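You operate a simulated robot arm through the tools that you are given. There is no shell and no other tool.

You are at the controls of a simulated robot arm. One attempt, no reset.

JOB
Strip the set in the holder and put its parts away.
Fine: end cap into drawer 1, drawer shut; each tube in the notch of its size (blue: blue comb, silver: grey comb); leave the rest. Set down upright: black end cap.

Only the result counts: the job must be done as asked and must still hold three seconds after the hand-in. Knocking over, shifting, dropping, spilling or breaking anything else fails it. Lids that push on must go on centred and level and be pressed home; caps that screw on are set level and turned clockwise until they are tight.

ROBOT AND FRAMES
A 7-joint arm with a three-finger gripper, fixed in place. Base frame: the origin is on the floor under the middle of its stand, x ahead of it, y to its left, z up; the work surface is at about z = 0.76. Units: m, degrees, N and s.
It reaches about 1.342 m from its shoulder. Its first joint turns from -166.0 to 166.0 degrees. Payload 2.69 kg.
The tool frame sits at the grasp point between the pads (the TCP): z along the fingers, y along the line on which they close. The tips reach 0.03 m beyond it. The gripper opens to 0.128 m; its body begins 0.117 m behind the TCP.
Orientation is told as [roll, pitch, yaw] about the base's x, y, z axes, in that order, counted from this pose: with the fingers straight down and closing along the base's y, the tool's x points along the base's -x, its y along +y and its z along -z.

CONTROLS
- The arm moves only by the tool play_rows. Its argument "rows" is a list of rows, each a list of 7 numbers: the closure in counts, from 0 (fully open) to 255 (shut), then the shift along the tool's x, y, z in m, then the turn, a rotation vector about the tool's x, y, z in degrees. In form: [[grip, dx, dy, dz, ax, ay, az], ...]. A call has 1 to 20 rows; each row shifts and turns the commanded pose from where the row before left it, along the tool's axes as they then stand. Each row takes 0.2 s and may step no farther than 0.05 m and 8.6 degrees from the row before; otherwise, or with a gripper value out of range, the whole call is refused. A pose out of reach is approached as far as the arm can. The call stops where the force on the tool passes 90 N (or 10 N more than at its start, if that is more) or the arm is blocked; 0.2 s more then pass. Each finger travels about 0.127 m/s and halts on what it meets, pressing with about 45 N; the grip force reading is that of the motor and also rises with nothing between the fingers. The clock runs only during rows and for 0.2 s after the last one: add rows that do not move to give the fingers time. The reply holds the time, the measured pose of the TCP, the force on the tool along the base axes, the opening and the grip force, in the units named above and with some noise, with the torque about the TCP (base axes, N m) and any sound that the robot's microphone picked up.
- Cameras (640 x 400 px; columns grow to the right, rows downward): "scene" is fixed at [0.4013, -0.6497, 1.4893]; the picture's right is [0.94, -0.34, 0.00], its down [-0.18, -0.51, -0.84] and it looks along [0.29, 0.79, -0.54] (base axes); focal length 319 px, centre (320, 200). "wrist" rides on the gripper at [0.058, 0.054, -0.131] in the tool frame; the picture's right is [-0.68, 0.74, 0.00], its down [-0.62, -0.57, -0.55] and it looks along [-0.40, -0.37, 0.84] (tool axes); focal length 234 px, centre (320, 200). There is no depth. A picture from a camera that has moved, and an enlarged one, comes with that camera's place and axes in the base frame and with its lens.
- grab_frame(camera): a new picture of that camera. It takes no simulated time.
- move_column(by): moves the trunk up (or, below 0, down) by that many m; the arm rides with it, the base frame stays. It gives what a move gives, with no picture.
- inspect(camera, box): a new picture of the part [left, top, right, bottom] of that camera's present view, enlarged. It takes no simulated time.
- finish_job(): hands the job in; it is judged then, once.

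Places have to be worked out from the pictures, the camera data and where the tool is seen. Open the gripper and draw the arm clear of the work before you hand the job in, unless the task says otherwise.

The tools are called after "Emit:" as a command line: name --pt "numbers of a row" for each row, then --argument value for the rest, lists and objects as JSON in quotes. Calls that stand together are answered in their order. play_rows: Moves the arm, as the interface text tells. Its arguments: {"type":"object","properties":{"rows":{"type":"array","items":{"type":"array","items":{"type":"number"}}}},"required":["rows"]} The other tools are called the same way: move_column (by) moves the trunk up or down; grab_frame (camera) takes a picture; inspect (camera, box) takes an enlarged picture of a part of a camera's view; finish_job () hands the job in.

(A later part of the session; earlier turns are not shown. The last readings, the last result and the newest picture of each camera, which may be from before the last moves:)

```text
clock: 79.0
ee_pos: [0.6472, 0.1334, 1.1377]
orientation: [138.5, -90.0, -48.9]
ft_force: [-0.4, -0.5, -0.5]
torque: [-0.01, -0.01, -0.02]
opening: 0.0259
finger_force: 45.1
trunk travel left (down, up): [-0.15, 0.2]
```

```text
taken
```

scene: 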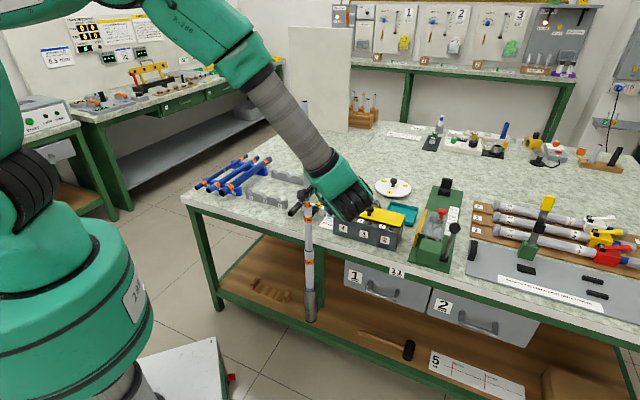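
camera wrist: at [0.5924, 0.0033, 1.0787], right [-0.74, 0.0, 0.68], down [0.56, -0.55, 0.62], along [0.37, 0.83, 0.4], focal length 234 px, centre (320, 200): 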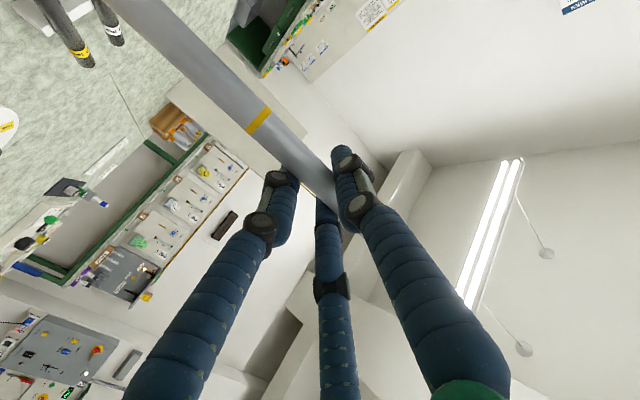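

Emit:
play_rows --pt "255 -0.02 0 0 0 0 0" --pt "255 -0.02 0 0 0 0 0" --pt "255 -0.02 0 0 0 0 0" --pt "255 0 0 0 0 0 0"

Emit:
inspect --camera "scene" --box '[260, 120, 388, 220]'

Emit:
grab_frame --camera "wrist"

```text
clock: 80.0
ee_pos: [0.6474, 0.1316, 1.1966]
orientation: [91.2, -89.9, -1.4]
ft_force: [0.2, 0.4, 0.0]
torque: [-0.03, 0.0, -0.03]
opening: 0.0258
finger_force: 44.6
trunk travel left (down, up): [-0.15, 0.2]
```

```text
4.00 times, centred on (324, 170) of scene
camera zoom: at [0.4013, -0.6497, 1.4893], right [0.94, -0.34, 0.0], down [-0.18, -0.51, -0.84], along [0.29, 0.79, -0.54], focal length 1275 px, centre (304, 320)
```

zoom: 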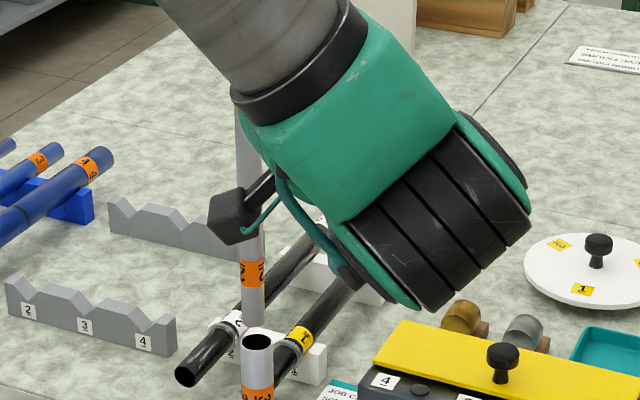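

```text
taken
camera wrist: at [0.5928, 0.0027, 1.1388], right [-0.74, 0.0, 0.68], down [0.56, -0.55, 0.62], along [0.38, 0.83, 0.4], focal length 234 px, centre (320, 200)
```

wrist: 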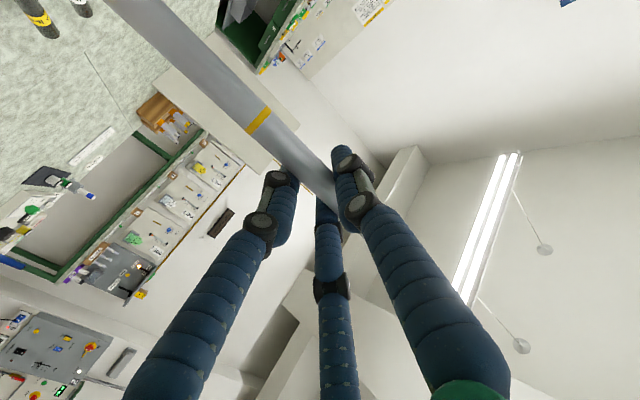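

Tube 2's lower end is just about level with tube 3's rim. I lift 7 cm more to be fully clear.

Emit:
play_rows --pt "255 -0.02 0 0 0 0 0" --pt "255 -0.025 0 0 0 0 0" --pt "255 -0.025 0 0 0 0 0" --pt "255 0 0 0 0 0 0"

Emit:
inspect --camera "scene" --box '[260, 110, 388, 210]'

```text
clock: 81.0
ee_pos: [0.6464, 0.1329, 1.2671]
orientation: [96.7, -90.0, -6.9]
ft_force: [-0.2, 0.9, -0.1]
torque: [-0.01, 0.0, -0.02]
opening: 0.0259
finger_force: 45.3
trunk travel left (down, up): [-0.15, 0.2]
```

```text
4.00 times, centred on (324, 160) of scene
camera zoom: at [0.4013, -0.6497, 1.4893], right [0.94, -0.34, 0.0], down [-0.18, -0.51, -0.84], along [0.29, 0.79, -0.54], focal length 1275 px, centre (304, 360)
```

zoom: 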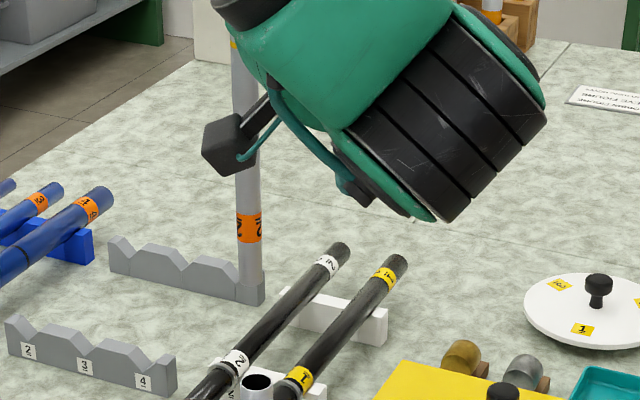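

Tube 2 is clear (about 0.355 m long, gripped 56 mm above its middle). I tilt the gripper to point down so the tube comes horizontal.

Emit:
play_rows --pt "255 0 0 0 0 7.5 0" --pt "255 0 0 0 0 7.5 0" --pt "255 0 0 0 0 7.5 0" --pt "255 0 0 0 0 7.5 0" --pt "255 0 0 0 0 7.5 0" --pt "255 0 0 0 0 7.5 0" --pt "255 0 0 0 0 0 0"

Emit:
grab_frame --camera "scene"

```text
clock: 82.6
ee_pos: [0.646, 0.1324, 1.2694]
orientation: [0.0, -44.9, 89.7]
ft_force: [0.6, 1.0, -0.5]
torque: [-0.02, 0.03, -0.04]
opening: 0.0261
finger_force: 44.6
trunk travel left (down, up): [-0.15, 0.2]
```

```text
taken
```

scene: 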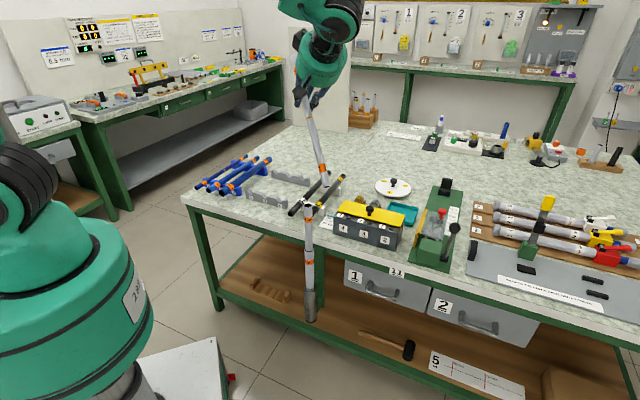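

Emit:
play_rows --pt "255 0 0 0 0 7.5 0" --pt "255 0 0 0 0 7.5 0" --pt "255 0 0 0 0 7.5 0" --pt "255 0 0 0 0 7.5 0" --pt "255 0 0 0 0 7.5 0" --pt "255 0 0 0 0 7.5 0" --pt "255 0 0 0 0 0 7.5" --pt "255 0 0 0 0 0 7.5" --pt "255 0 0 0 0 0 7.5" --pt "255 0 0 0 0 0 7.5" --pt "255 0 0 0 0 0 7.5" --pt "255 0 0 0 0 0 7.3" --pt "255 0 0 0 0 0 0"

Emit:
grab_frame --camera "scene"

Emit:
grab_frame --camera "wrist"

```text
clock: 85.4
ee_pos: [0.6462, 0.1337, 1.2685]
orientation: [0.0, 0.0, 44.9]
ft_force: [0.3, -0.2, -0.4]
torque: [0.01, 0.02, 0.0]
opening: 0.026
finger_force: 45.3
trunk travel left (down, up): [-0.15, 0.2]
```

```text
taken
```

scene: 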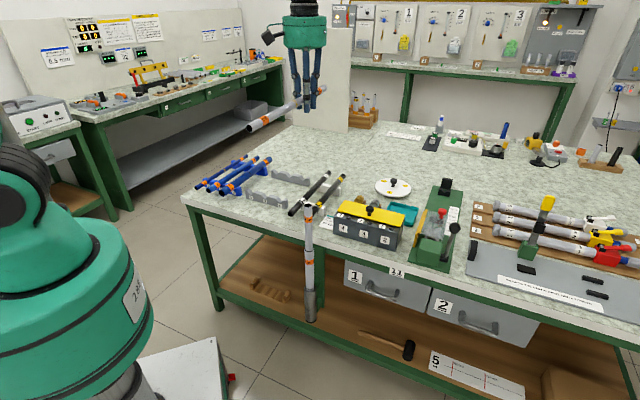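

```text
taken
camera wrist: at [0.567, 0.1319, 1.3991], right [-0.04, 1.0, 0.0], down [0.84, 0.03, 0.55], along [0.55, 0.02, -0.84], focal length 234 px, centre (320, 200)
```

wrist: 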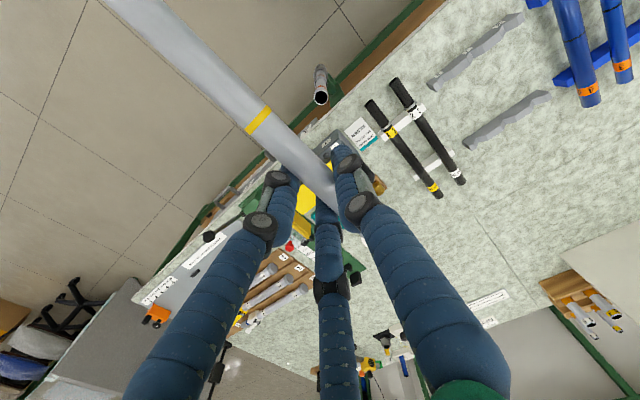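

Emit:
inspect --camera "wrist" --box '[416, 0, 576, 160]'

Emit:
inspect --camera "wrist" --box '[340, 60, 500, 210]'

```text
2.50 times, centred on (496, 80) of wrist
camera zoom: at [0.567, 0.1319, 1.3991], right [-0.04, 1.0, 0.0], down [0.84, 0.03, 0.55], along [0.55, 0.02, -0.84], focal length 585 px, centre (-120, 500)
```

zoom: 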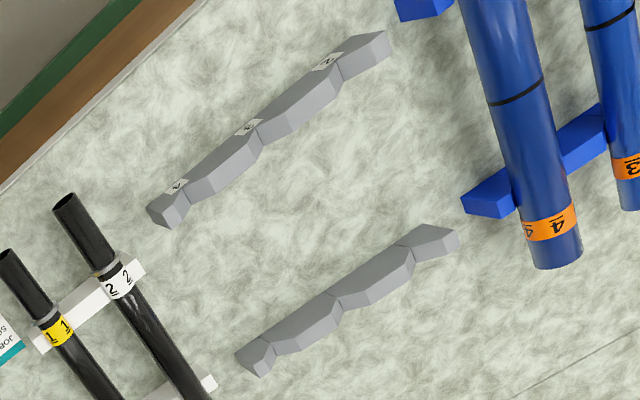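

```text
2.67 times, centred on (420, 135) of wrist
camera zoom: at [0.567, 0.1319, 1.3991], right [-0.04, 1.0, 0.0], down [0.84, 0.03, 0.55], along [0.55, 0.02, -0.84], focal length 624 px, centre (53, 373)
```

zoom: 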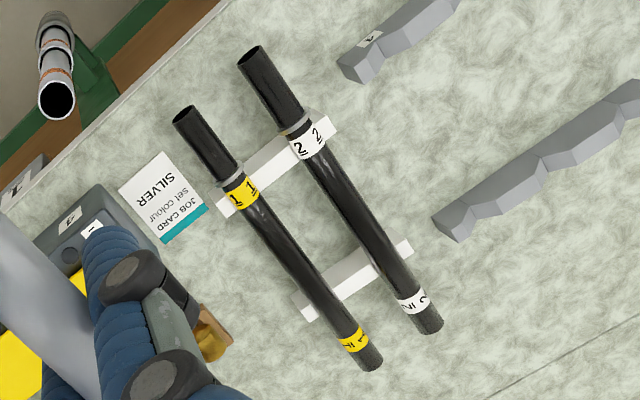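

The tube is horizontal and aligned with the bench normal. I move to a lower viewpoint beside the grey comb to measure the notches.

Emit:
play_rows --pt "255 -0.0118 0.0273 0.028 0 0 0" --pt "255 -0.0118 0.0273 0.028 0 0 0" --pt "255 -0.0118 0.0273 0.028 0 0 0" --pt "255 -0.0118 0.0273 0.028 0 0 0" --pt "255 -0.0118 0.0273 0.028 0 0 0" --pt "255 -0.0118 0.0273 0.028 0 0 0" --pt "255 0 0 0 0 0 0"

Emit:
grab_frame --camera "wrist"

Emit:
inspect --camera "wrist" --box '[380, 20, 540, 120]'

Emit:
inspect --camera "wrist" --box '[420, 120, 580, 220]'

```text
clock: 87.0
ee_pos: [0.5819, 0.3007, 1.0988]
orientation: [0.1, 0.0, 44.9]
ft_force: [0.1, 0.1, -0.9]
torque: [-0.07, -0.02, 0.04]
opening: 0.026
finger_force: 44.7
trunk travel left (down, up): [-0.15, 0.2]
```

```text
taken
camera wrist: at [0.5023, 0.2995, 1.2296], right [-0.04, 1.0, 0.0], down [0.84, 0.03, 0.55], along [0.55, 0.02, -0.84], focal length 234 px, centre (320, 200)
```

wrist: 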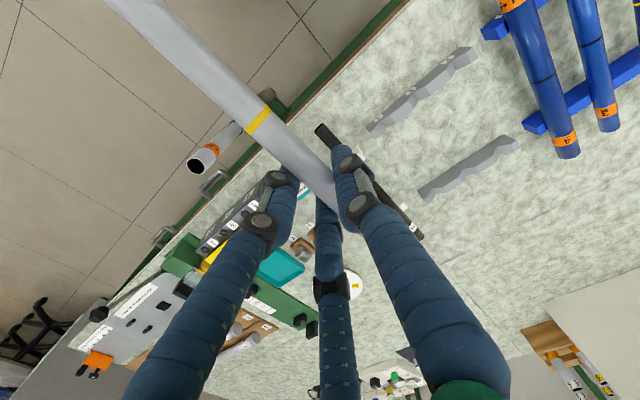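

```text
4.00 times, centred on (460, 70) of wrist
camera zoom: at [0.5023, 0.2995, 1.2296], right [-0.04, 1.0, 0.0], down [0.84, 0.03, 0.55], along [0.55, 0.02, -0.84], focal length 937 px, centre (-240, 720)
```

zoom: 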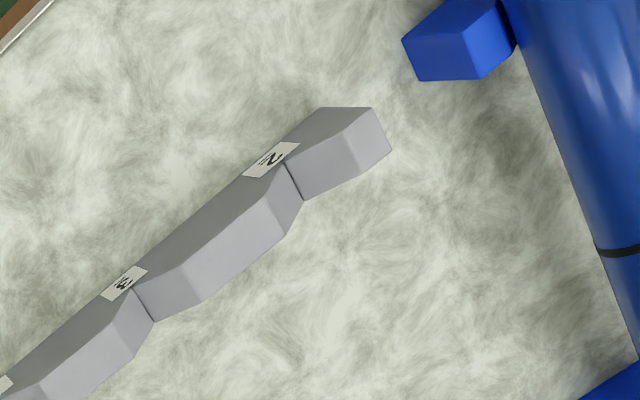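

```text
4.00 times, centred on (500, 170) of wrist
camera zoom: at [0.5023, 0.2995, 1.2296], right [-0.04, 1.0, 0.0], down [0.84, 0.03, 0.55], along [0.55, 0.02, -0.84], focal length 937 px, centre (-400, 320)
```

zoom: 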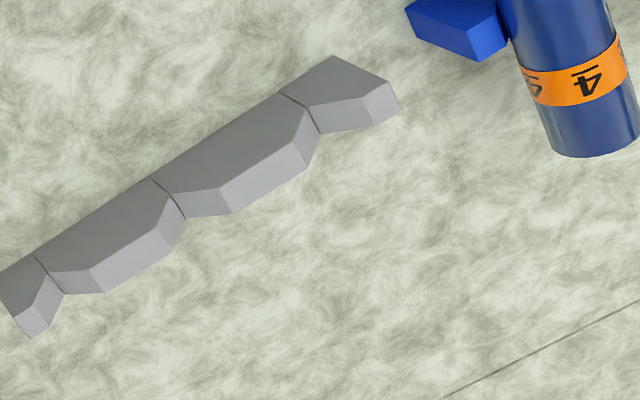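

Emit:
inspect --camera "wrist" --box '[436, 44, 484, 74]'

Emit:
inspect --camera "wrist" --box '[476, 132, 524, 162]'

Emit:
inspect --camera "wrist" --box '[396, 78, 444, 108]'

Emit:
inspect --camera "wrist" --box '[446, 152, 494, 182]'

```text
13.33 times, centred on (460, 59) of wrist
camera zoom: at [0.5023, 0.2995, 1.2296], right [-0.04, 1.0, 0.0], down [0.84, 0.03, 0.55], along [0.55, 0.02, -0.84], focal length 3122 px, centre (-1547, 2080)
```

zoom: 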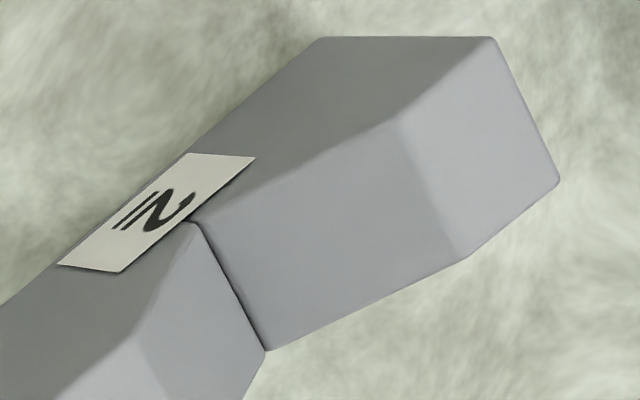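

```text
13.33 times, centred on (500, 147) of wrist
camera zoom: at [0.5023, 0.2995, 1.2296], right [-0.04, 1.0, 0.0], down [0.84, 0.03, 0.55], along [0.55, 0.02, -0.84], focal length 3122 px, centre (-2080, 907)
```

zoom: 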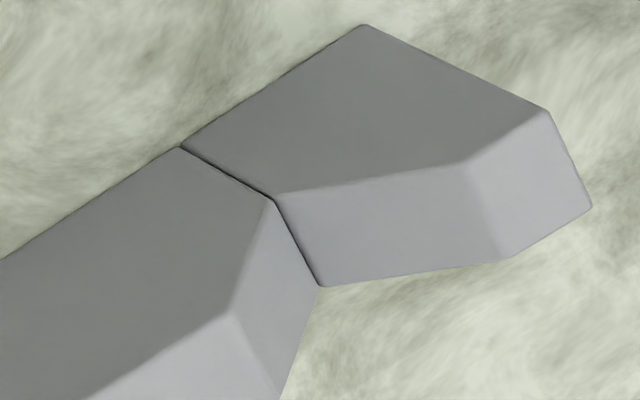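

```text
13.33 times, centred on (420, 93) of wrist
camera zoom: at [0.5023, 0.2995, 1.2296], right [-0.04, 1.0, 0.0], down [0.84, 0.03, 0.55], along [0.55, 0.02, -0.84], focal length 3122 px, centre (-1013, 1627)
```

zoom: 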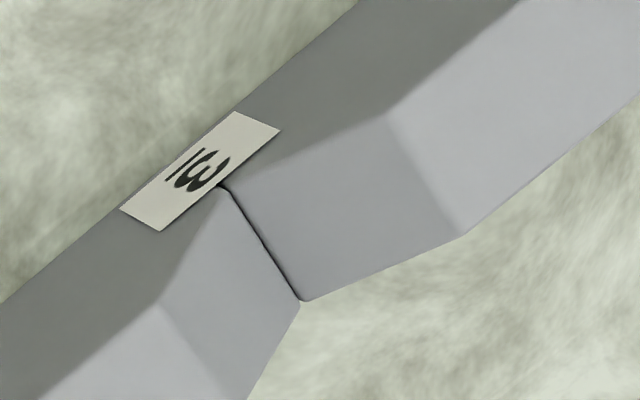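

```text
13.33 times, centred on (470, 167) of wrist
camera zoom: at [0.5023, 0.2995, 1.2296], right [-0.04, 1.0, 0.0], down [0.84, 0.03, 0.55], along [0.55, 0.02, -0.84], focal length 3122 px, centre (-1680, 640)
```

zoom: 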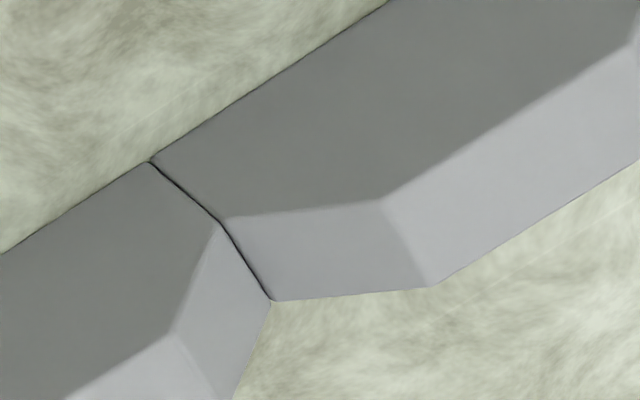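

The zoomed views fix the comb: notch 2 at e1 ≈ −0.003, notch 3 at +0.067, valleys at z ≈ 0.782, bars at n 0.725–0.745 and 0.925–0.945. I check how the tube sits in the grip before lowering.

Emit:
inspect --camera "wrist" --box '[224, 80, 384, 230]'

Emit:
inspect --camera "scene" --box '[200, 60, 328, 160]'

```text
2.67 times, centred on (304, 155) of wrist
camera zoom: at [0.5023, 0.2995, 1.2296], right [-0.04, 1.0, 0.0], down [0.84, 0.03, 0.55], along [0.55, 0.02, -0.84], focal length 624 px, centre (363, 320)
```

zoom: 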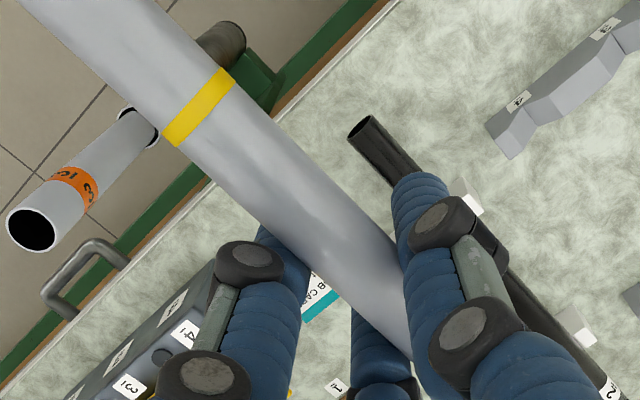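

```text
4.00 times, centred on (264, 110) of scene
camera zoom: at [0.4013, -0.6497, 1.4893], right [0.94, -0.34, 0.0], down [-0.18, -0.51, -0.84], along [0.29, 0.79, -0.54], focal length 1275 px, centre (544, 560)
```

zoom: 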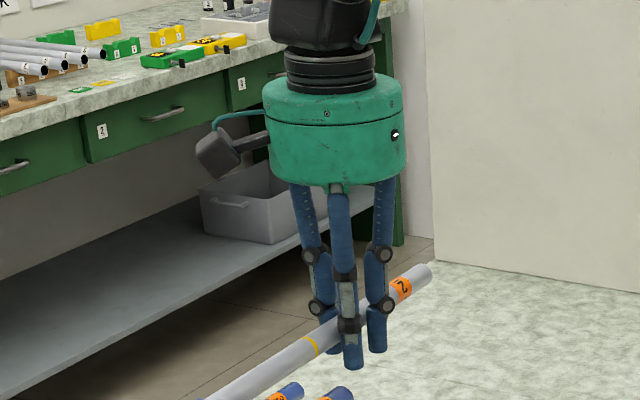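

The tube sits about 5 mm toward the single finger, parallel to tool x. I move over notch 2 with that offset allowed for, at z ≈ 0.95.

Emit:
play_rows --pt "255 -0.03014 0.02443 0.01875 0 0 0" --pt "255 -0.03014 0.02443 0.01875 0 0 0" --pt "255 -0.03014 0.02443 0.01875 0 0 0" --pt "255 -0.03014 0.02443 0.01875 0 0 0" --pt "255 -0.03014 0.02443 0.01875 0 0 0" --pt "255 -0.03014 0.02443 0.01875 0 0 0" --pt "255 -0.03014 0.02443 0.01875 0 0 0" --pt "255 -0.03014 0.02443 0.01875 0 0 0" --pt "255 0 0 0 0 0 0"

Emit:
grab_frame --camera "wrist"

Emit:
grab_frame --camera "scene"

```text
clock: 89.0
ee_pos: [0.6121, 0.6099, 0.9476]
orientation: [0.0, 0.1, 45.0]
ft_force: [-0.1, 0.5, -0.4]
torque: [-0.04, 0.0, 0.02]
opening: 0.0262
finger_force: 45.2
trunk travel left (down, up): [-0.15, 0.2]
```

```text
taken
camera wrist: at [0.5334, 0.6082, 1.0782], right [-0.04, 1.0, 0.0], down [0.84, 0.04, 0.55], along [0.55, 0.02, -0.84], focal length 234 px, centre (320, 200)
```

wrist: 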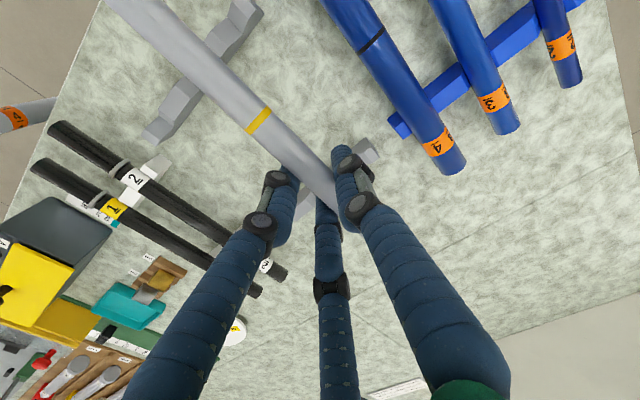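

```text
taken
```

scene: 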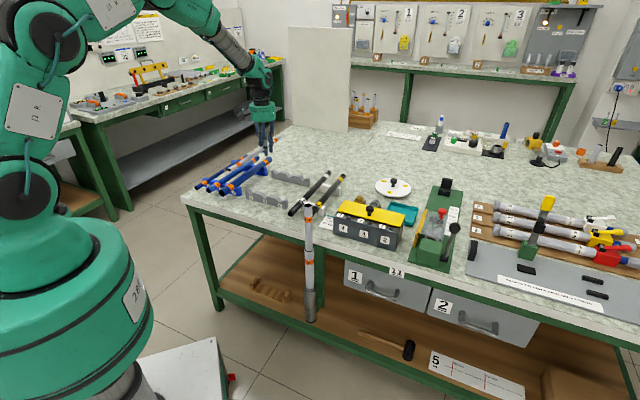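

Emit:
inspect --camera "scene" --box '[190, 120, 318, 220]'

Emit:
inspect --camera "wrist" --box '[100, 0, 292, 120]'

Emit:
inspect --camera "wrist" --box '[290, 110, 418, 210]'

```text
4.00 times, centred on (254, 170) of scene
camera zoom: at [0.4013, -0.6497, 1.4893], right [0.94, -0.34, 0.0], down [-0.18, -0.51, -0.84], along [0.29, 0.79, -0.54], focal length 1275 px, centre (584, 320)
```

zoom: 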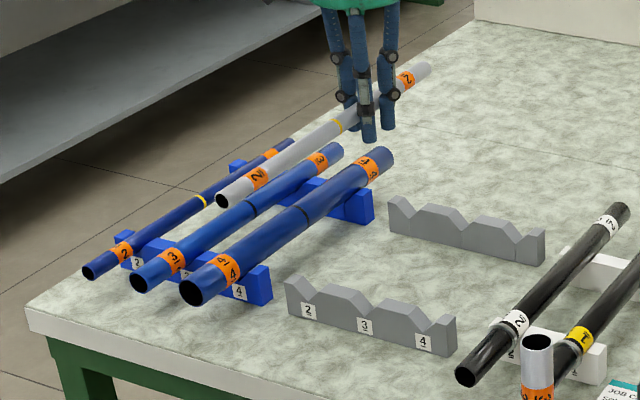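

```text
3.33 times, centred on (196, 60) of wrist
camera zoom: at [0.5334, 0.6082, 1.0782], right [-0.04, 1.0, 0.0], down [0.84, 0.04, 0.55], along [0.55, 0.02, -0.84], focal length 781 px, centre (733, 667)
```

zoom: 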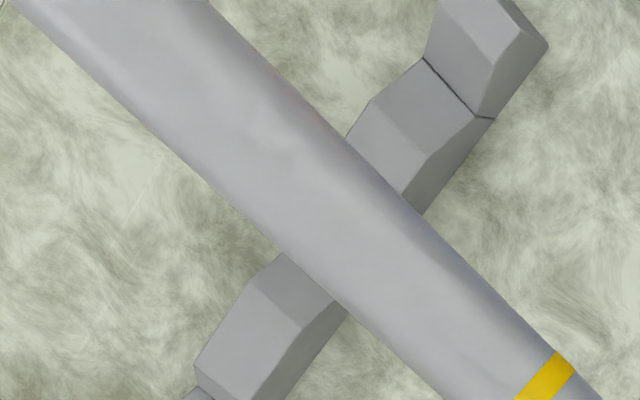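

```text
4.00 times, centred on (354, 160) of wrist
camera zoom: at [0.5334, 0.6082, 1.0782], right [-0.04, 1.0, 0.0], down [0.84, 0.04, 0.55], along [0.55, 0.02, -0.84], focal length 937 px, centre (184, 360)
```

zoom: 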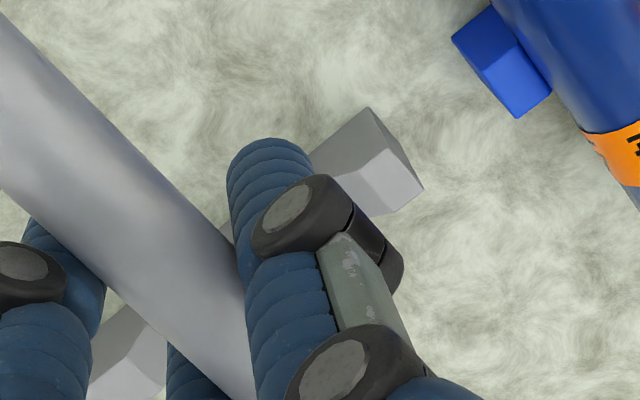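

Tube ends computed from the scene (n 0.63–0.98, e1 ≈ −0.003) match notch 2. I descend to about 2 cm above the seat.

Emit:
play_rows --pt "255 0 0 0.03 0 0 0" --pt "255 0 0 0.03 0 0 0" --pt "255 0 0 0.03 0 0 0" --pt "255 0 0 0.02 0 0 0" --pt "255 0 0 0.02 0 0 0" --pt "255 0 0 0 0 0 0"

Emit:
inspect --camera "scene" --box '[190, 120, 318, 220]'

Emit:
grab_frame --camera "wrist"

```text
clock: 90.4
ee_pos: [0.6124, 0.6097, 0.8193]
orientation: [0.1, 0.0, 44.9]
ft_force: [0.6, 0.6, -0.3]
torque: [-0.01, 0.0, 0.02]
opening: 0.026
finger_force: 44.6
trunk travel left (down, up): [-0.15, 0.2]
```

```text
4.00 times, centred on (254, 170) of scene
camera zoom: at [0.4013, -0.6497, 1.4893], right [0.94, -0.34, 0.0], down [-0.18, -0.51, -0.84], along [0.29, 0.79, -0.54], focal length 1275 px, centre (584, 320)
```

zoom: 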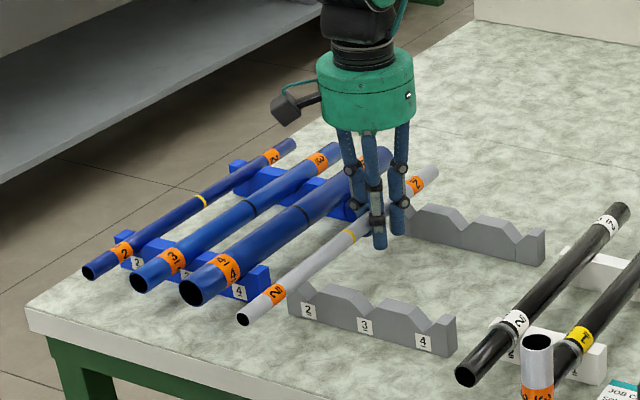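

```text
taken
camera wrist: at [0.5337, 0.6065, 0.9498], right [-0.04, 1.0, 0.0], down [0.84, 0.03, 0.55], along [0.55, 0.02, -0.84], focal length 234 px, centre (320, 200)
```

wrist: 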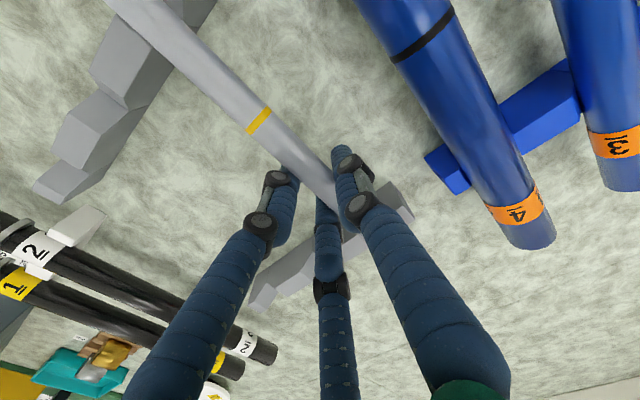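

Emit:
inspect --camera "scene" --box '[226, 170, 290, 210]'

Emit:
inspect --camera "wrist" --box '[100, 0, 260, 100]'

Emit:
inspect --camera "wrist" --box '[330, 160, 430, 240]'

```text
10.00 times, centred on (258, 190) of scene
camera zoom: at [0.4013, -0.6497, 1.4893], right [0.94, -0.34, 0.0], down [-0.18, -0.51, -0.84], along [0.29, 0.79, -0.54], focal length 3188 px, centre (940, 300)
```

zoom: 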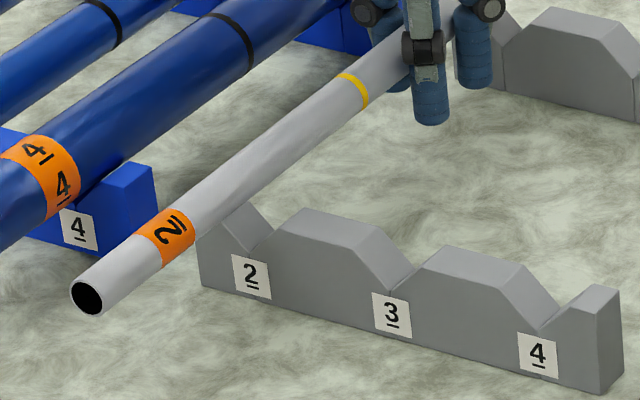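

```text
4.00 times, centred on (180, 50) of wrist
camera zoom: at [0.5337, 0.6065, 0.9498], right [-0.04, 1.0, 0.0], down [0.84, 0.03, 0.55], along [0.55, 0.02, -0.84], focal length 937 px, centre (880, 800)
```

zoom: 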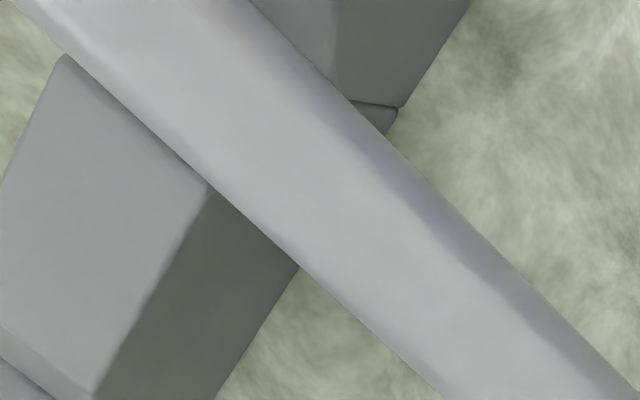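

```text
5.00 times, centred on (380, 200) of wrist
camera zoom: at [0.5337, 0.6065, 0.9498], right [-0.04, 1.0, 0.0], down [0.84, 0.03, 0.55], along [0.55, 0.02, -0.84], focal length 1171 px, centre (20, 200)
```

zoom: 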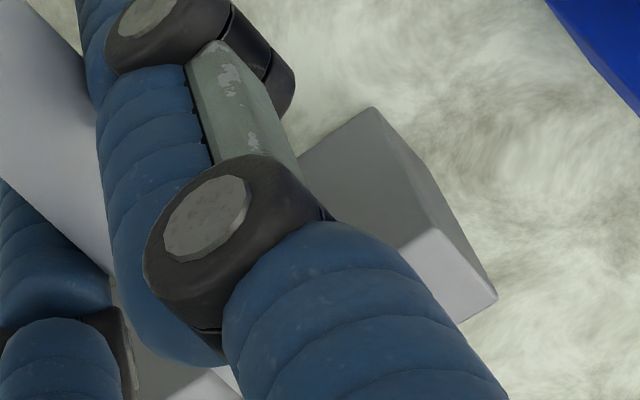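

The tube is aligned over notch 2 in both views. I lower the last 2 cm in small steps until it seats.

Emit:
play_rows --pt "255 0 0 0.006 0 0 0" --pt "255 0 0 0.006 0 0 0" --pt "255 0 0 0.004 0 0 0" --pt "255 0 0 0 0 0 0"

Emit:
inspect --camera "scene" --box '[226, 170, 290, 210]'

```text
clock: 91.4
ee_pos: [0.6133, 0.6077, 0.8041]
orientation: [0.0, 0.0, 45.0]
ft_force: [1.2, -0.3, -1.2]
torque: [-0.01, 0.01, -0.03]
opening: 0.026
finger_force: 44.6
trunk travel left (down, up): [-0.15, 0.2]
```

```text
10.00 times, centred on (258, 190) of scene
camera zoom: at [0.4013, -0.6497, 1.4893], right [0.94, -0.34, 0.0], down [-0.18, -0.51, -0.84], along [0.29, 0.79, -0.54], focal length 3188 px, centre (940, 300)
```

zoom: 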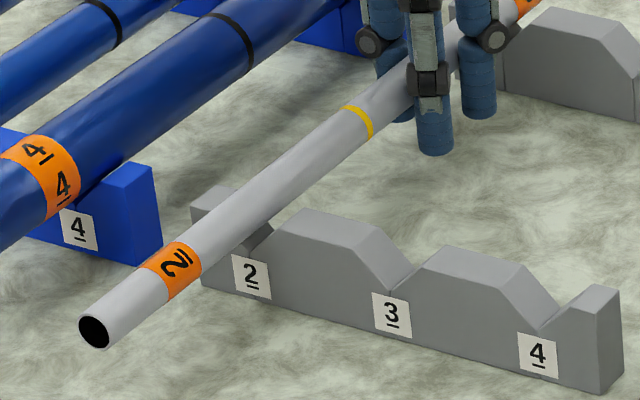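

Emit:
play_rows --pt "255 0 0 0.003 0 0 0" --pt "255 0 0 0.002 0 0 0" --pt "255 0 0 0.002 0 0 0" --pt "255 0 0 0 0 0 0"

Emit:
inspect --camera "scene" --box '[226, 170, 290, 210]'

```text
clock: 92.4
ee_pos: [0.6134, 0.6072, 0.7989]
orientation: [0.0, -0.3, 44.9]
ft_force: [7.4, -7.5, 19.5]
torque: [-0.07, 0.39, 0.03]
opening: 0.026
finger_force: 45.4
trunk travel left (down, up): [-0.15, 0.2]
```

```text
10.00 times, centred on (258, 190) of scene
camera zoom: at [0.4013, -0.6497, 1.4893], right [0.94, -0.34, 0.0], down [-0.18, -0.51, -0.84], along [0.29, 0.79, -0.54], focal length 3188 px, centre (940, 300)
```

zoom: 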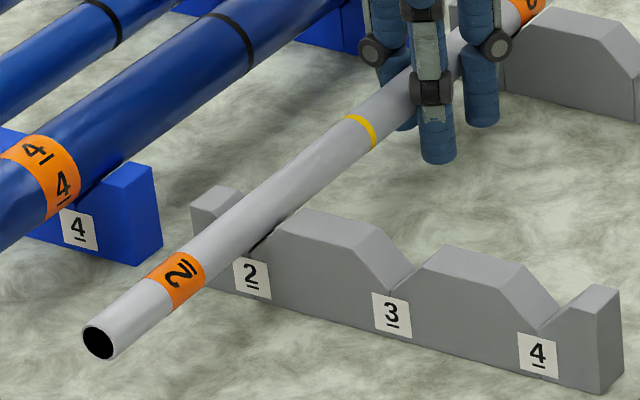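

Contact on the left flank of the V (20 N up, 10 N toward +e1). I shift 2.5 mm toward +e1 and lower a touch more.

Emit:
play_rows --pt "255 0 -0.0025 0 0 0 0" --pt "255 0 0 0.0015 0 0 0" --pt "255 0 0 0 0 0 0"

Emit:
inspect --camera "scene" --box '[226, 170, 290, 210]'

Emit:
inspect --camera "wrist" --box '[120, 0, 280, 100]'

```text
clock: 93.2
ee_pos: [0.6147, 0.6071, 0.797]
orientation: [0.0, -0.2, 45.0]
ft_force: [-4.4, 4.7, 28.2]
torque: [0.03, 0.28, -0.05]
opening: 0.026
finger_force: 45.0
trunk travel left (down, up): [-0.15, 0.2]
```

```text
10.00 times, centred on (258, 190) of scene
camera zoom: at [0.4013, -0.6497, 1.4893], right [0.94, -0.34, 0.0], down [-0.18, -0.51, -0.84], along [0.29, 0.79, -0.54], focal length 3188 px, centre (940, 300)
```

zoom: 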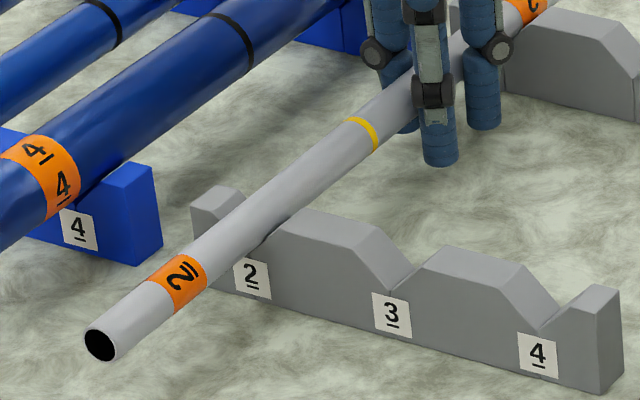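

```text
4.00 times, centred on (200, 50) of wrist
camera zoom: at [0.5354, 0.6048, 0.9286], right [-0.04, 1.0, 0.0], down [0.83, 0.03, 0.55], along [0.55, 0.02, -0.83], focal length 937 px, centre (800, 800)
```

zoom: 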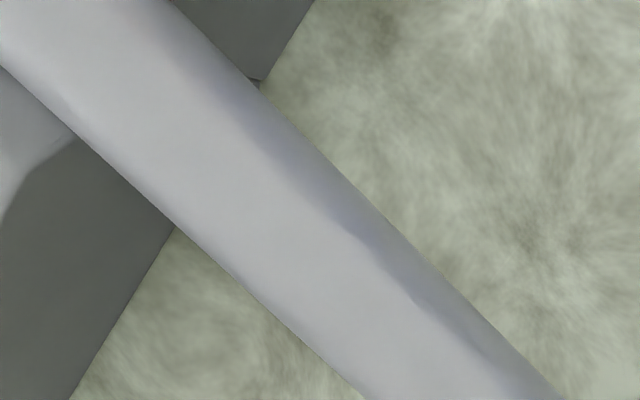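

Seated and balanced on both bars. I relieve the press slightly and open the fingers part way.

Emit:
play_rows --pt "255 0 0 -0.0015 0 0 0" --pt "230 0 0 0 0 0 0" --pt "205 0 0 0 0 0 0" --pt "180 0 0 0 0 0 0" --pt "160 0 0 0 0 0 0" --pt "145 0 0 0 0 0 0" --pt "145 0 0 0 0 0 0"

Emit:
inspect --camera "scene" --box '[206, 150, 302, 210]'

Emit:
grab_frame --camera "wrist"

```text
clock: 94.8
ee_pos: [0.6153, 0.6059, 0.7965]
orientation: [0.0, 0.0, 44.9]
ft_force: [0.5, 0.5, 0.3]
torque: [-0.01, 0.03, 0.0]
opening: 0.0548
finger_force: 0.0
trunk travel left (down, up): [-0.15, 0.2]
```

```text
6.67 times, centred on (254, 180) of scene
camera zoom: at [0.4013, -0.6497, 1.4893], right [0.94, -0.34, 0.0], down [-0.18, -0.51, -0.84], along [0.29, 0.79, -0.54], focal length 2125 px, centre (760, 333)
```

zoom: 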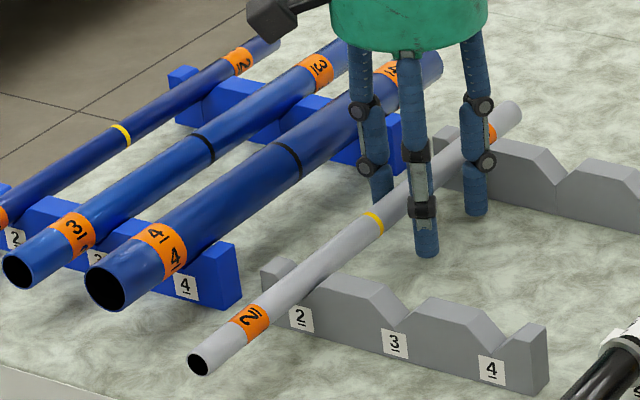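

```text
taken
camera wrist: at [0.5361, 0.604, 0.928], right [-0.04, 1.0, 0.0], down [0.84, 0.03, 0.55], along [0.55, 0.02, -0.84], focal length 234 px, centre (320, 200)
```

wrist: 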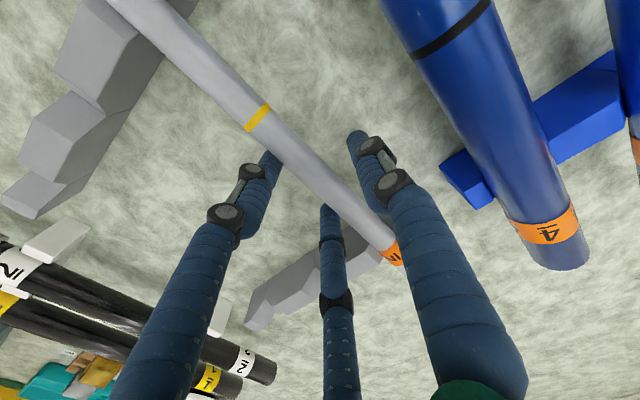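

Tube 2 lies in notch 2. I raise the gripper straight up.

Emit:
play_rows --pt "145 0 0 -0.01 0 0 0" --pt "145 0 0 -0.02 0 0 0" --pt "145 0 0 -0.03 0 0 0" --pt "145 0 0 -0.05 0 0 0" --pt "145 0 0 -0.05 0 0 0" --pt "145 0 0 -0.05 0 0 0" --pt "145 0 0 -0.05 0 0 0" --pt "145 0 0 -0.05 0 0 0" --pt "145 0 0 0 0 0 0"

Emit:
inspect --camera "scene" --box '[206, 150, 302, 210]'

Emit:
grab_frame --camera "wrist"

```text
clock: 96.8
ee_pos: [0.6145, 0.6051, 1.1075]
orientation: [-0.1, 0.1, 45.0]
ft_force: [-0.2, -0.1, 0.7]
torque: [0.04, -0.02, -0.02]
opening: 0.0554
finger_force: 0.0
trunk travel left (down, up): [-0.15, 0.2]
```

```text
6.67 times, centred on (254, 180) of scene
camera zoom: at [0.4013, -0.6497, 1.4893], right [0.94, -0.34, 0.0], down [-0.18, -0.51, -0.84], along [0.29, 0.79, -0.54], focal length 2125 px, centre (760, 333)
```

zoom: 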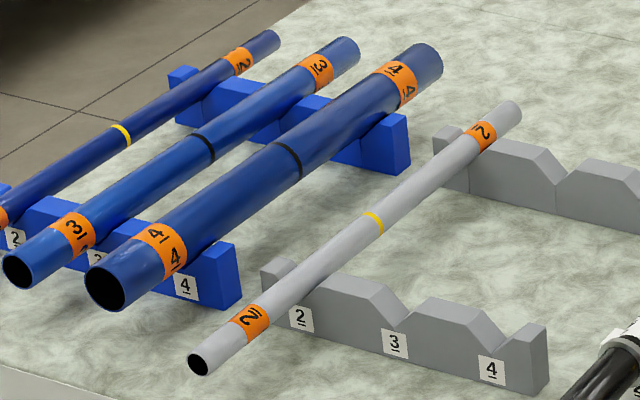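

```text
taken
camera wrist: at [0.5355, 0.604, 1.238], right [-0.04, 1.0, 0.0], down [0.84, 0.03, 0.55], along [0.55, 0.02, -0.84], focal length 234 px, centre (320, 200)
```

wrist: 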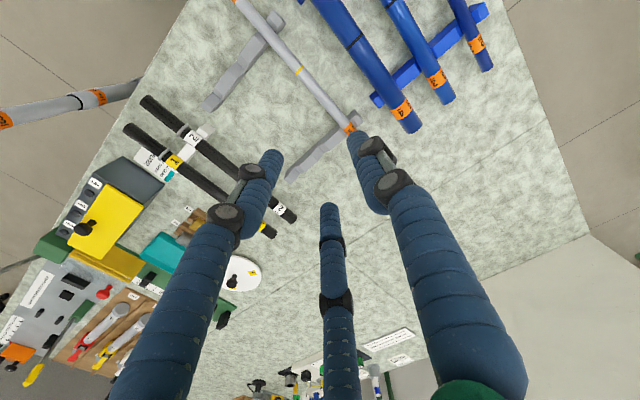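

Tube 2 is done. I travel back to the right side of the set and re-orient the gripper for a side grip on tube 3.

Emit:
play_rows --pt "100 0.02953 -0.03239 -0.00287 0 0 0" --pt "100 0.02953 -0.03239 -0.00287 0 0 0" --pt "100 0.02953 -0.03239 -0.00287 0 0 0" --pt "100 0.02953 -0.03239 -0.00287 0 0 0" --pt "100 0.02953 -0.03239 -0.00287 0 0 0" --pt "100 0.02953 -0.03239 -0.00287 0 0 0" --pt "100 0.02953 -0.03239 -0.00287 0 0 0" --pt "100 0.02953 -0.03239 -0.00287 0 0 0" --pt "100 0.02953 -0.03239 -0.00287 0 0 0" --pt "100 0.02953 -0.03239 -0.00287 0 0 0" --pt "100 0.02953 -0.03239 -0.00287 0 0 0" --pt "100 0.02953 -0.03239 -0.00287 0 0 0" --pt "100 0.02953 -0.03239 -0.00287 0 0 0" --pt "100 0.02953 -0.03239 -0.00287 0 0 0" --pt "100 0.02953 -0.03239 -0.00287 0 0 0" --pt "100 0 0 0 0 0 0"

Emit:
play_rows --pt "60 0 0 0 0 0 -7.5" --pt "60 0 0 0 0 0 -7.5" --pt "60 0 0 0 0 0 -7.5" --pt "60 0 0 0 0 0 -7.5" --pt "60 0 0 0 0 0 -7.5" --pt "60 0 0 0 0 0 -7.5" --pt "60 0 0 0 0 -7.5 0" --pt "60 0 0 0 0 -7.5 0" --pt "60 0 0 0 0 -7.5 0" --pt "60 0 0 0 0 -7.5 0" --pt "60 0 0 0 0 -7.5 0" --pt "60 0 0 0 0 -7.5 0" --pt "60 0 0 0 0 -7.5 0" --pt "60 0 0 0 0 -7.5 0" --pt "60 0 0 0 0 -7.5 0" --pt "60 0 0 0 0 -7.5 0" --pt "60 0 0 0 0 -7.5 0" --pt "60 0 0 0 0 -7.5 0" --pt "60 0 0 0 0 0 0"

Emit:
grab_frame --camera "wrist"

Emit:
grab_frame --camera "scene"

```text
clock: 100.2
ee_pos: [0.6428, -0.0504, 1.1501]
orientation: [0.0, 0.0, 45.0]
ft_force: [0.5, -1.5, 0.2]
torque: [0.08, 0.0, 0.05]
opening: 0.0779
finger_force: 0.0
trunk travel left (down, up): [-0.15, 0.2]
```

```text
clock: 104.2
ee_pos: [0.6459, -0.051, 1.149]
orientation: [172.9, -89.9, -83.0]
ft_force: [-0.2, -0.8, -0.2]
torque: [0.01, -0.04, 0.02]
opening: 0.0978
finger_force: 0.1
trunk travel left (down, up): [-0.15, 0.2]
```

```text
taken
camera wrist: at [0.592, -0.1803, 1.0908], right [-0.74, 0.0, 0.68], down [0.56, -0.55, 0.61], along [0.37, 0.84, 0.41], focal length 234 px, centre (320, 200)
```

wrist: 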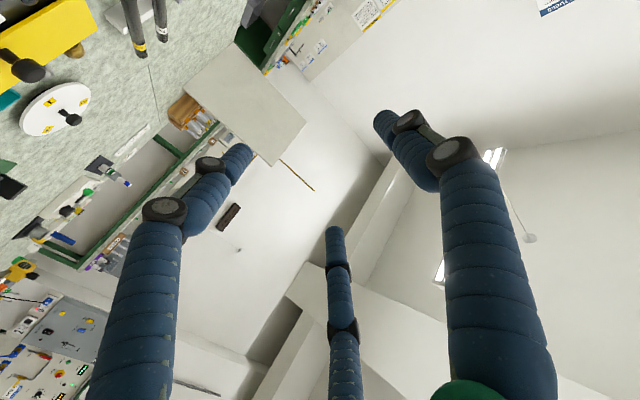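

```text
taken
```

scene: 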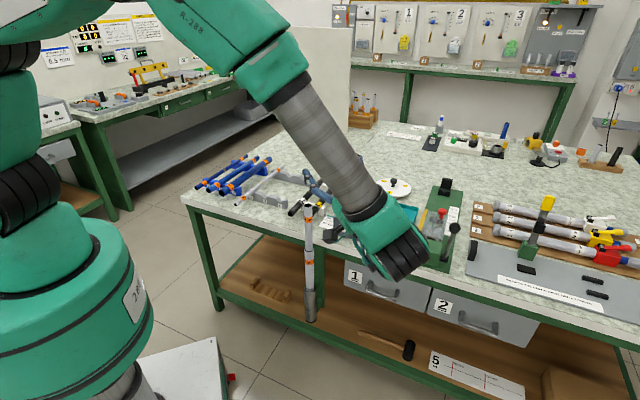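

Emit:
play_rows --pt "60 0.04 0 0 0 0 0" --pt "60 0.04 0 0 0 0 0" --pt "60 0.04 0 0 0 0 0" --pt "60 0.04 0 0 0 0 0" --pt "60 0.04 0 0 0 0 0" --pt "60 0.04 0 0 0 0 0" --pt "60 0.04 0 0 0 0 0" --pt "60 0.036 0 0 0 0 0" --pt "60 0 0 0 0 0 0"

Emit:
grab_frame --camera "wrist"

Emit:
grab_frame --camera "scene"

```text
clock: 106.2
ee_pos: [0.6428, -0.0529, 0.8352]
orientation: [115.2, -90.0, -25.3]
ft_force: [0.3, 0.7, -0.8]
torque: [0.01, 0.03, 0.0]
opening: 0.0979
finger_force: 0.0
trunk travel left (down, up): [-0.15, 0.2]
```

```text
taken
camera wrist: at [0.5902, -0.1827, 0.7753], right [-0.74, 0.0, 0.68], down [0.57, -0.55, 0.62], along [0.37, 0.84, 0.4], focal length 234 px, centre (320, 200)
```

wrist: 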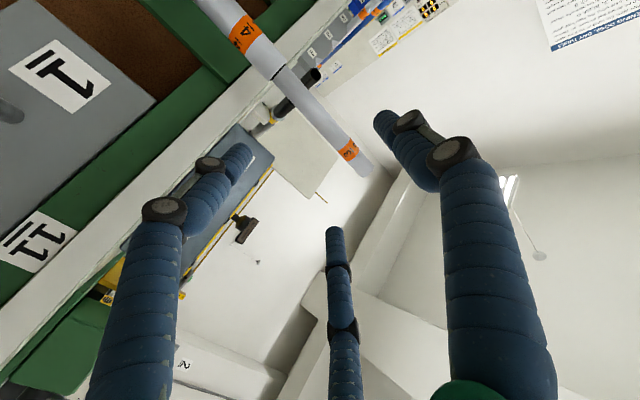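

```text
taken
```

scene: 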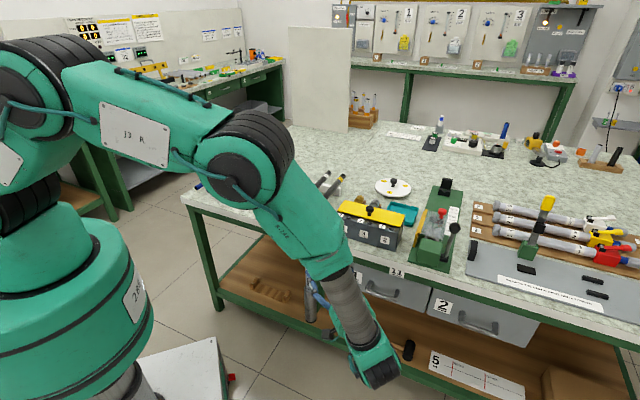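

Emit:
inspect --camera "wrist" --box '[224, 30, 384, 190]'

```text
2.50 times, centred on (304, 110) of wrist
camera zoom: at [0.5902, -0.1827, 0.7753], right [-0.74, 0.0, 0.68], down [0.57, -0.55, 0.62], along [0.37, 0.84, 0.4], focal length 585 px, centre (360, 425)
```

zoom: 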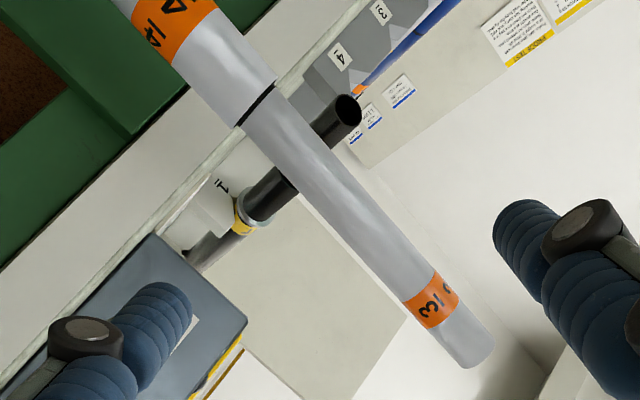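

Tube 3 spans z 0.761–0.941 on the same axis. I lower 1 cm, offset slightly so the fingers close evenly, and advance onto tube 3.

Emit:
play_rows --pt "60 0.01 -0.006 0 0 0 0" --pt "60 0 0 0.04 0 0 0" --pt "60 0 0 0.04 0 0 0" --pt "60 0 0 0.04 0 0 0" --pt "60 0 0 0.03 0 0 0" --pt "60 0 0 0.02 0 0 0" --pt "60 0 0 0.019 0 0 0" --pt "60 0 0 0 0 0 0"

Emit:
grab_frame --camera "wrist"

Emit:
grab_frame --camera "scene"

```text
clock: 108.0
ee_pos: [0.6511, 0.136, 0.825]
orientation: [11.5, -90.0, 78.3]
ft_force: [-0.5, -0.2, 0.3]
torque: [-0.02, 0.03, -0.02]
opening: 0.0977
finger_force: 0.0
trunk travel left (down, up): [-0.15, 0.2]
```

```text
taken
camera wrist: at [0.597, 0.007, 0.7651], right [-0.74, 0.0, 0.68], down [0.56, -0.55, 0.62], along [0.37, 0.84, 0.4], focal length 234 px, centre (320, 200)
```

wrist: 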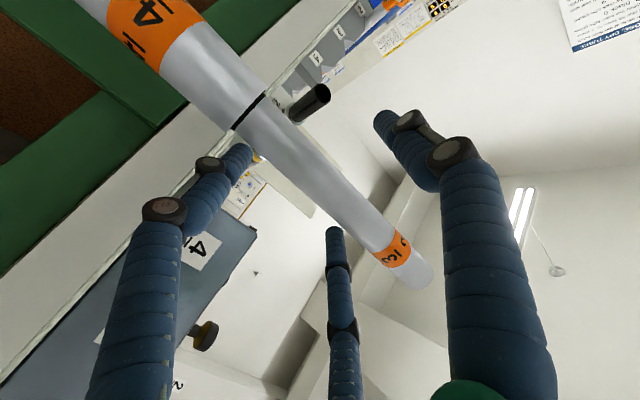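

```text
taken
```

scene: 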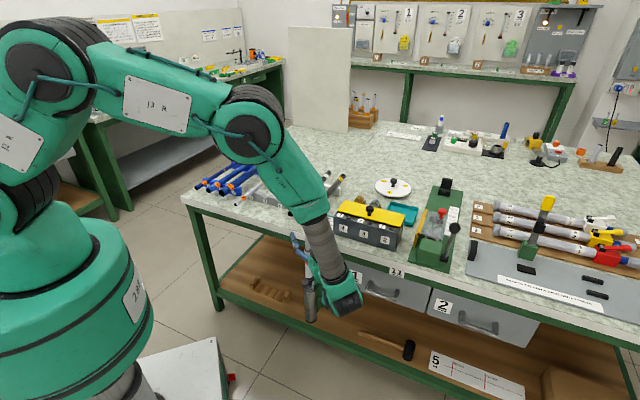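

Emit:
play_rows --pt "110 0 0 0 0 0 0" --pt "150 0 0 0 0 0 0" --pt "180 0 0 0 0 0 0" --pt "210 0 0 0 0 0 0" --pt "255 0 0 0 0 0 0" --pt "255 0 0 0 0 0 0" --pt "255 0 0 0 0 0 0"

Emit:
grab_frame --camera "wrist"

```text
clock: 109.6
ee_pos: [0.6502, 0.1365, 0.8236]
orientation: [83.5, -90.0, 6.4]
ft_force: [0.2, 1.0, 0.6]
torque: [0.0, -0.13, -0.02]
opening: 0.0372
finger_force: 44.9
trunk travel left (down, up): [-0.15, 0.2]
```

```text
taken
camera wrist: at [0.597, 0.0068, 0.7651], right [-0.74, 0.0, 0.68], down [0.57, -0.55, 0.62], along [0.37, 0.84, 0.4], focal length 234 px, centre (320, 200)
```

wrist: 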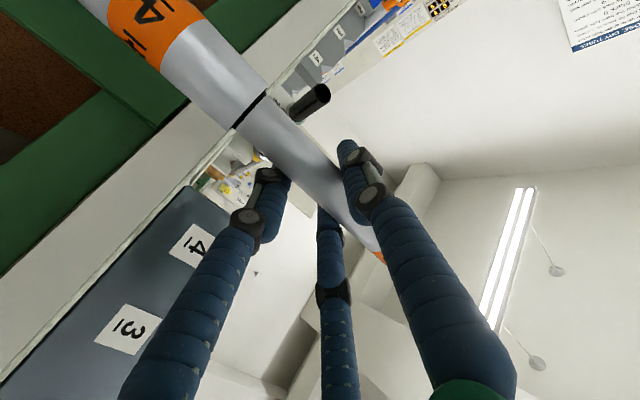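

Tube 3 is gripped with no side load. I pull it up slowly and check that only tube 3 moves.

Emit:
play_rows --pt "255 -0.005 0 0 0 0 0" --pt "255 -0.01 0 0 0 0 0" --pt "255 -0.01 0 0 0 0 0" --pt "255 0 0 0 0 0 0"

Emit:
grab_frame --camera "wrist"

```text
clock: 110.6
ee_pos: [0.6517, 0.1381, 0.8487]
orientation: [-101.1, -90.0, -168.9]
ft_force: [-0.5, 0.3, -1.1]
torque: [0.0, -0.02, 0.02]
opening: 0.0374
finger_force: 44.8
trunk travel left (down, up): [-0.15, 0.2]
```

```text
taken
camera wrist: at [0.5977, 0.008, 0.7905], right [-0.74, 0.0, 0.68], down [0.56, -0.55, 0.62], along [0.37, 0.84, 0.4], focal length 234 px, centre (320, 200)
```

wrist: 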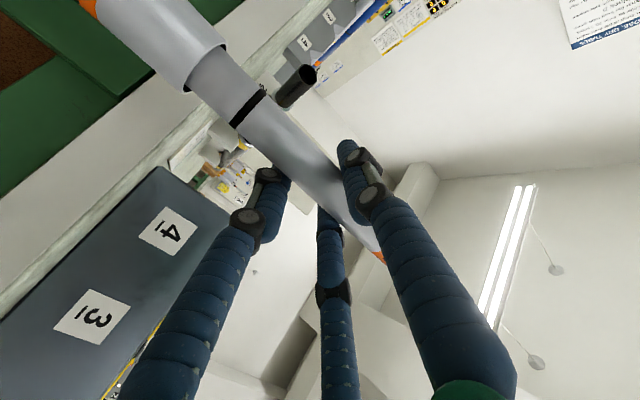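

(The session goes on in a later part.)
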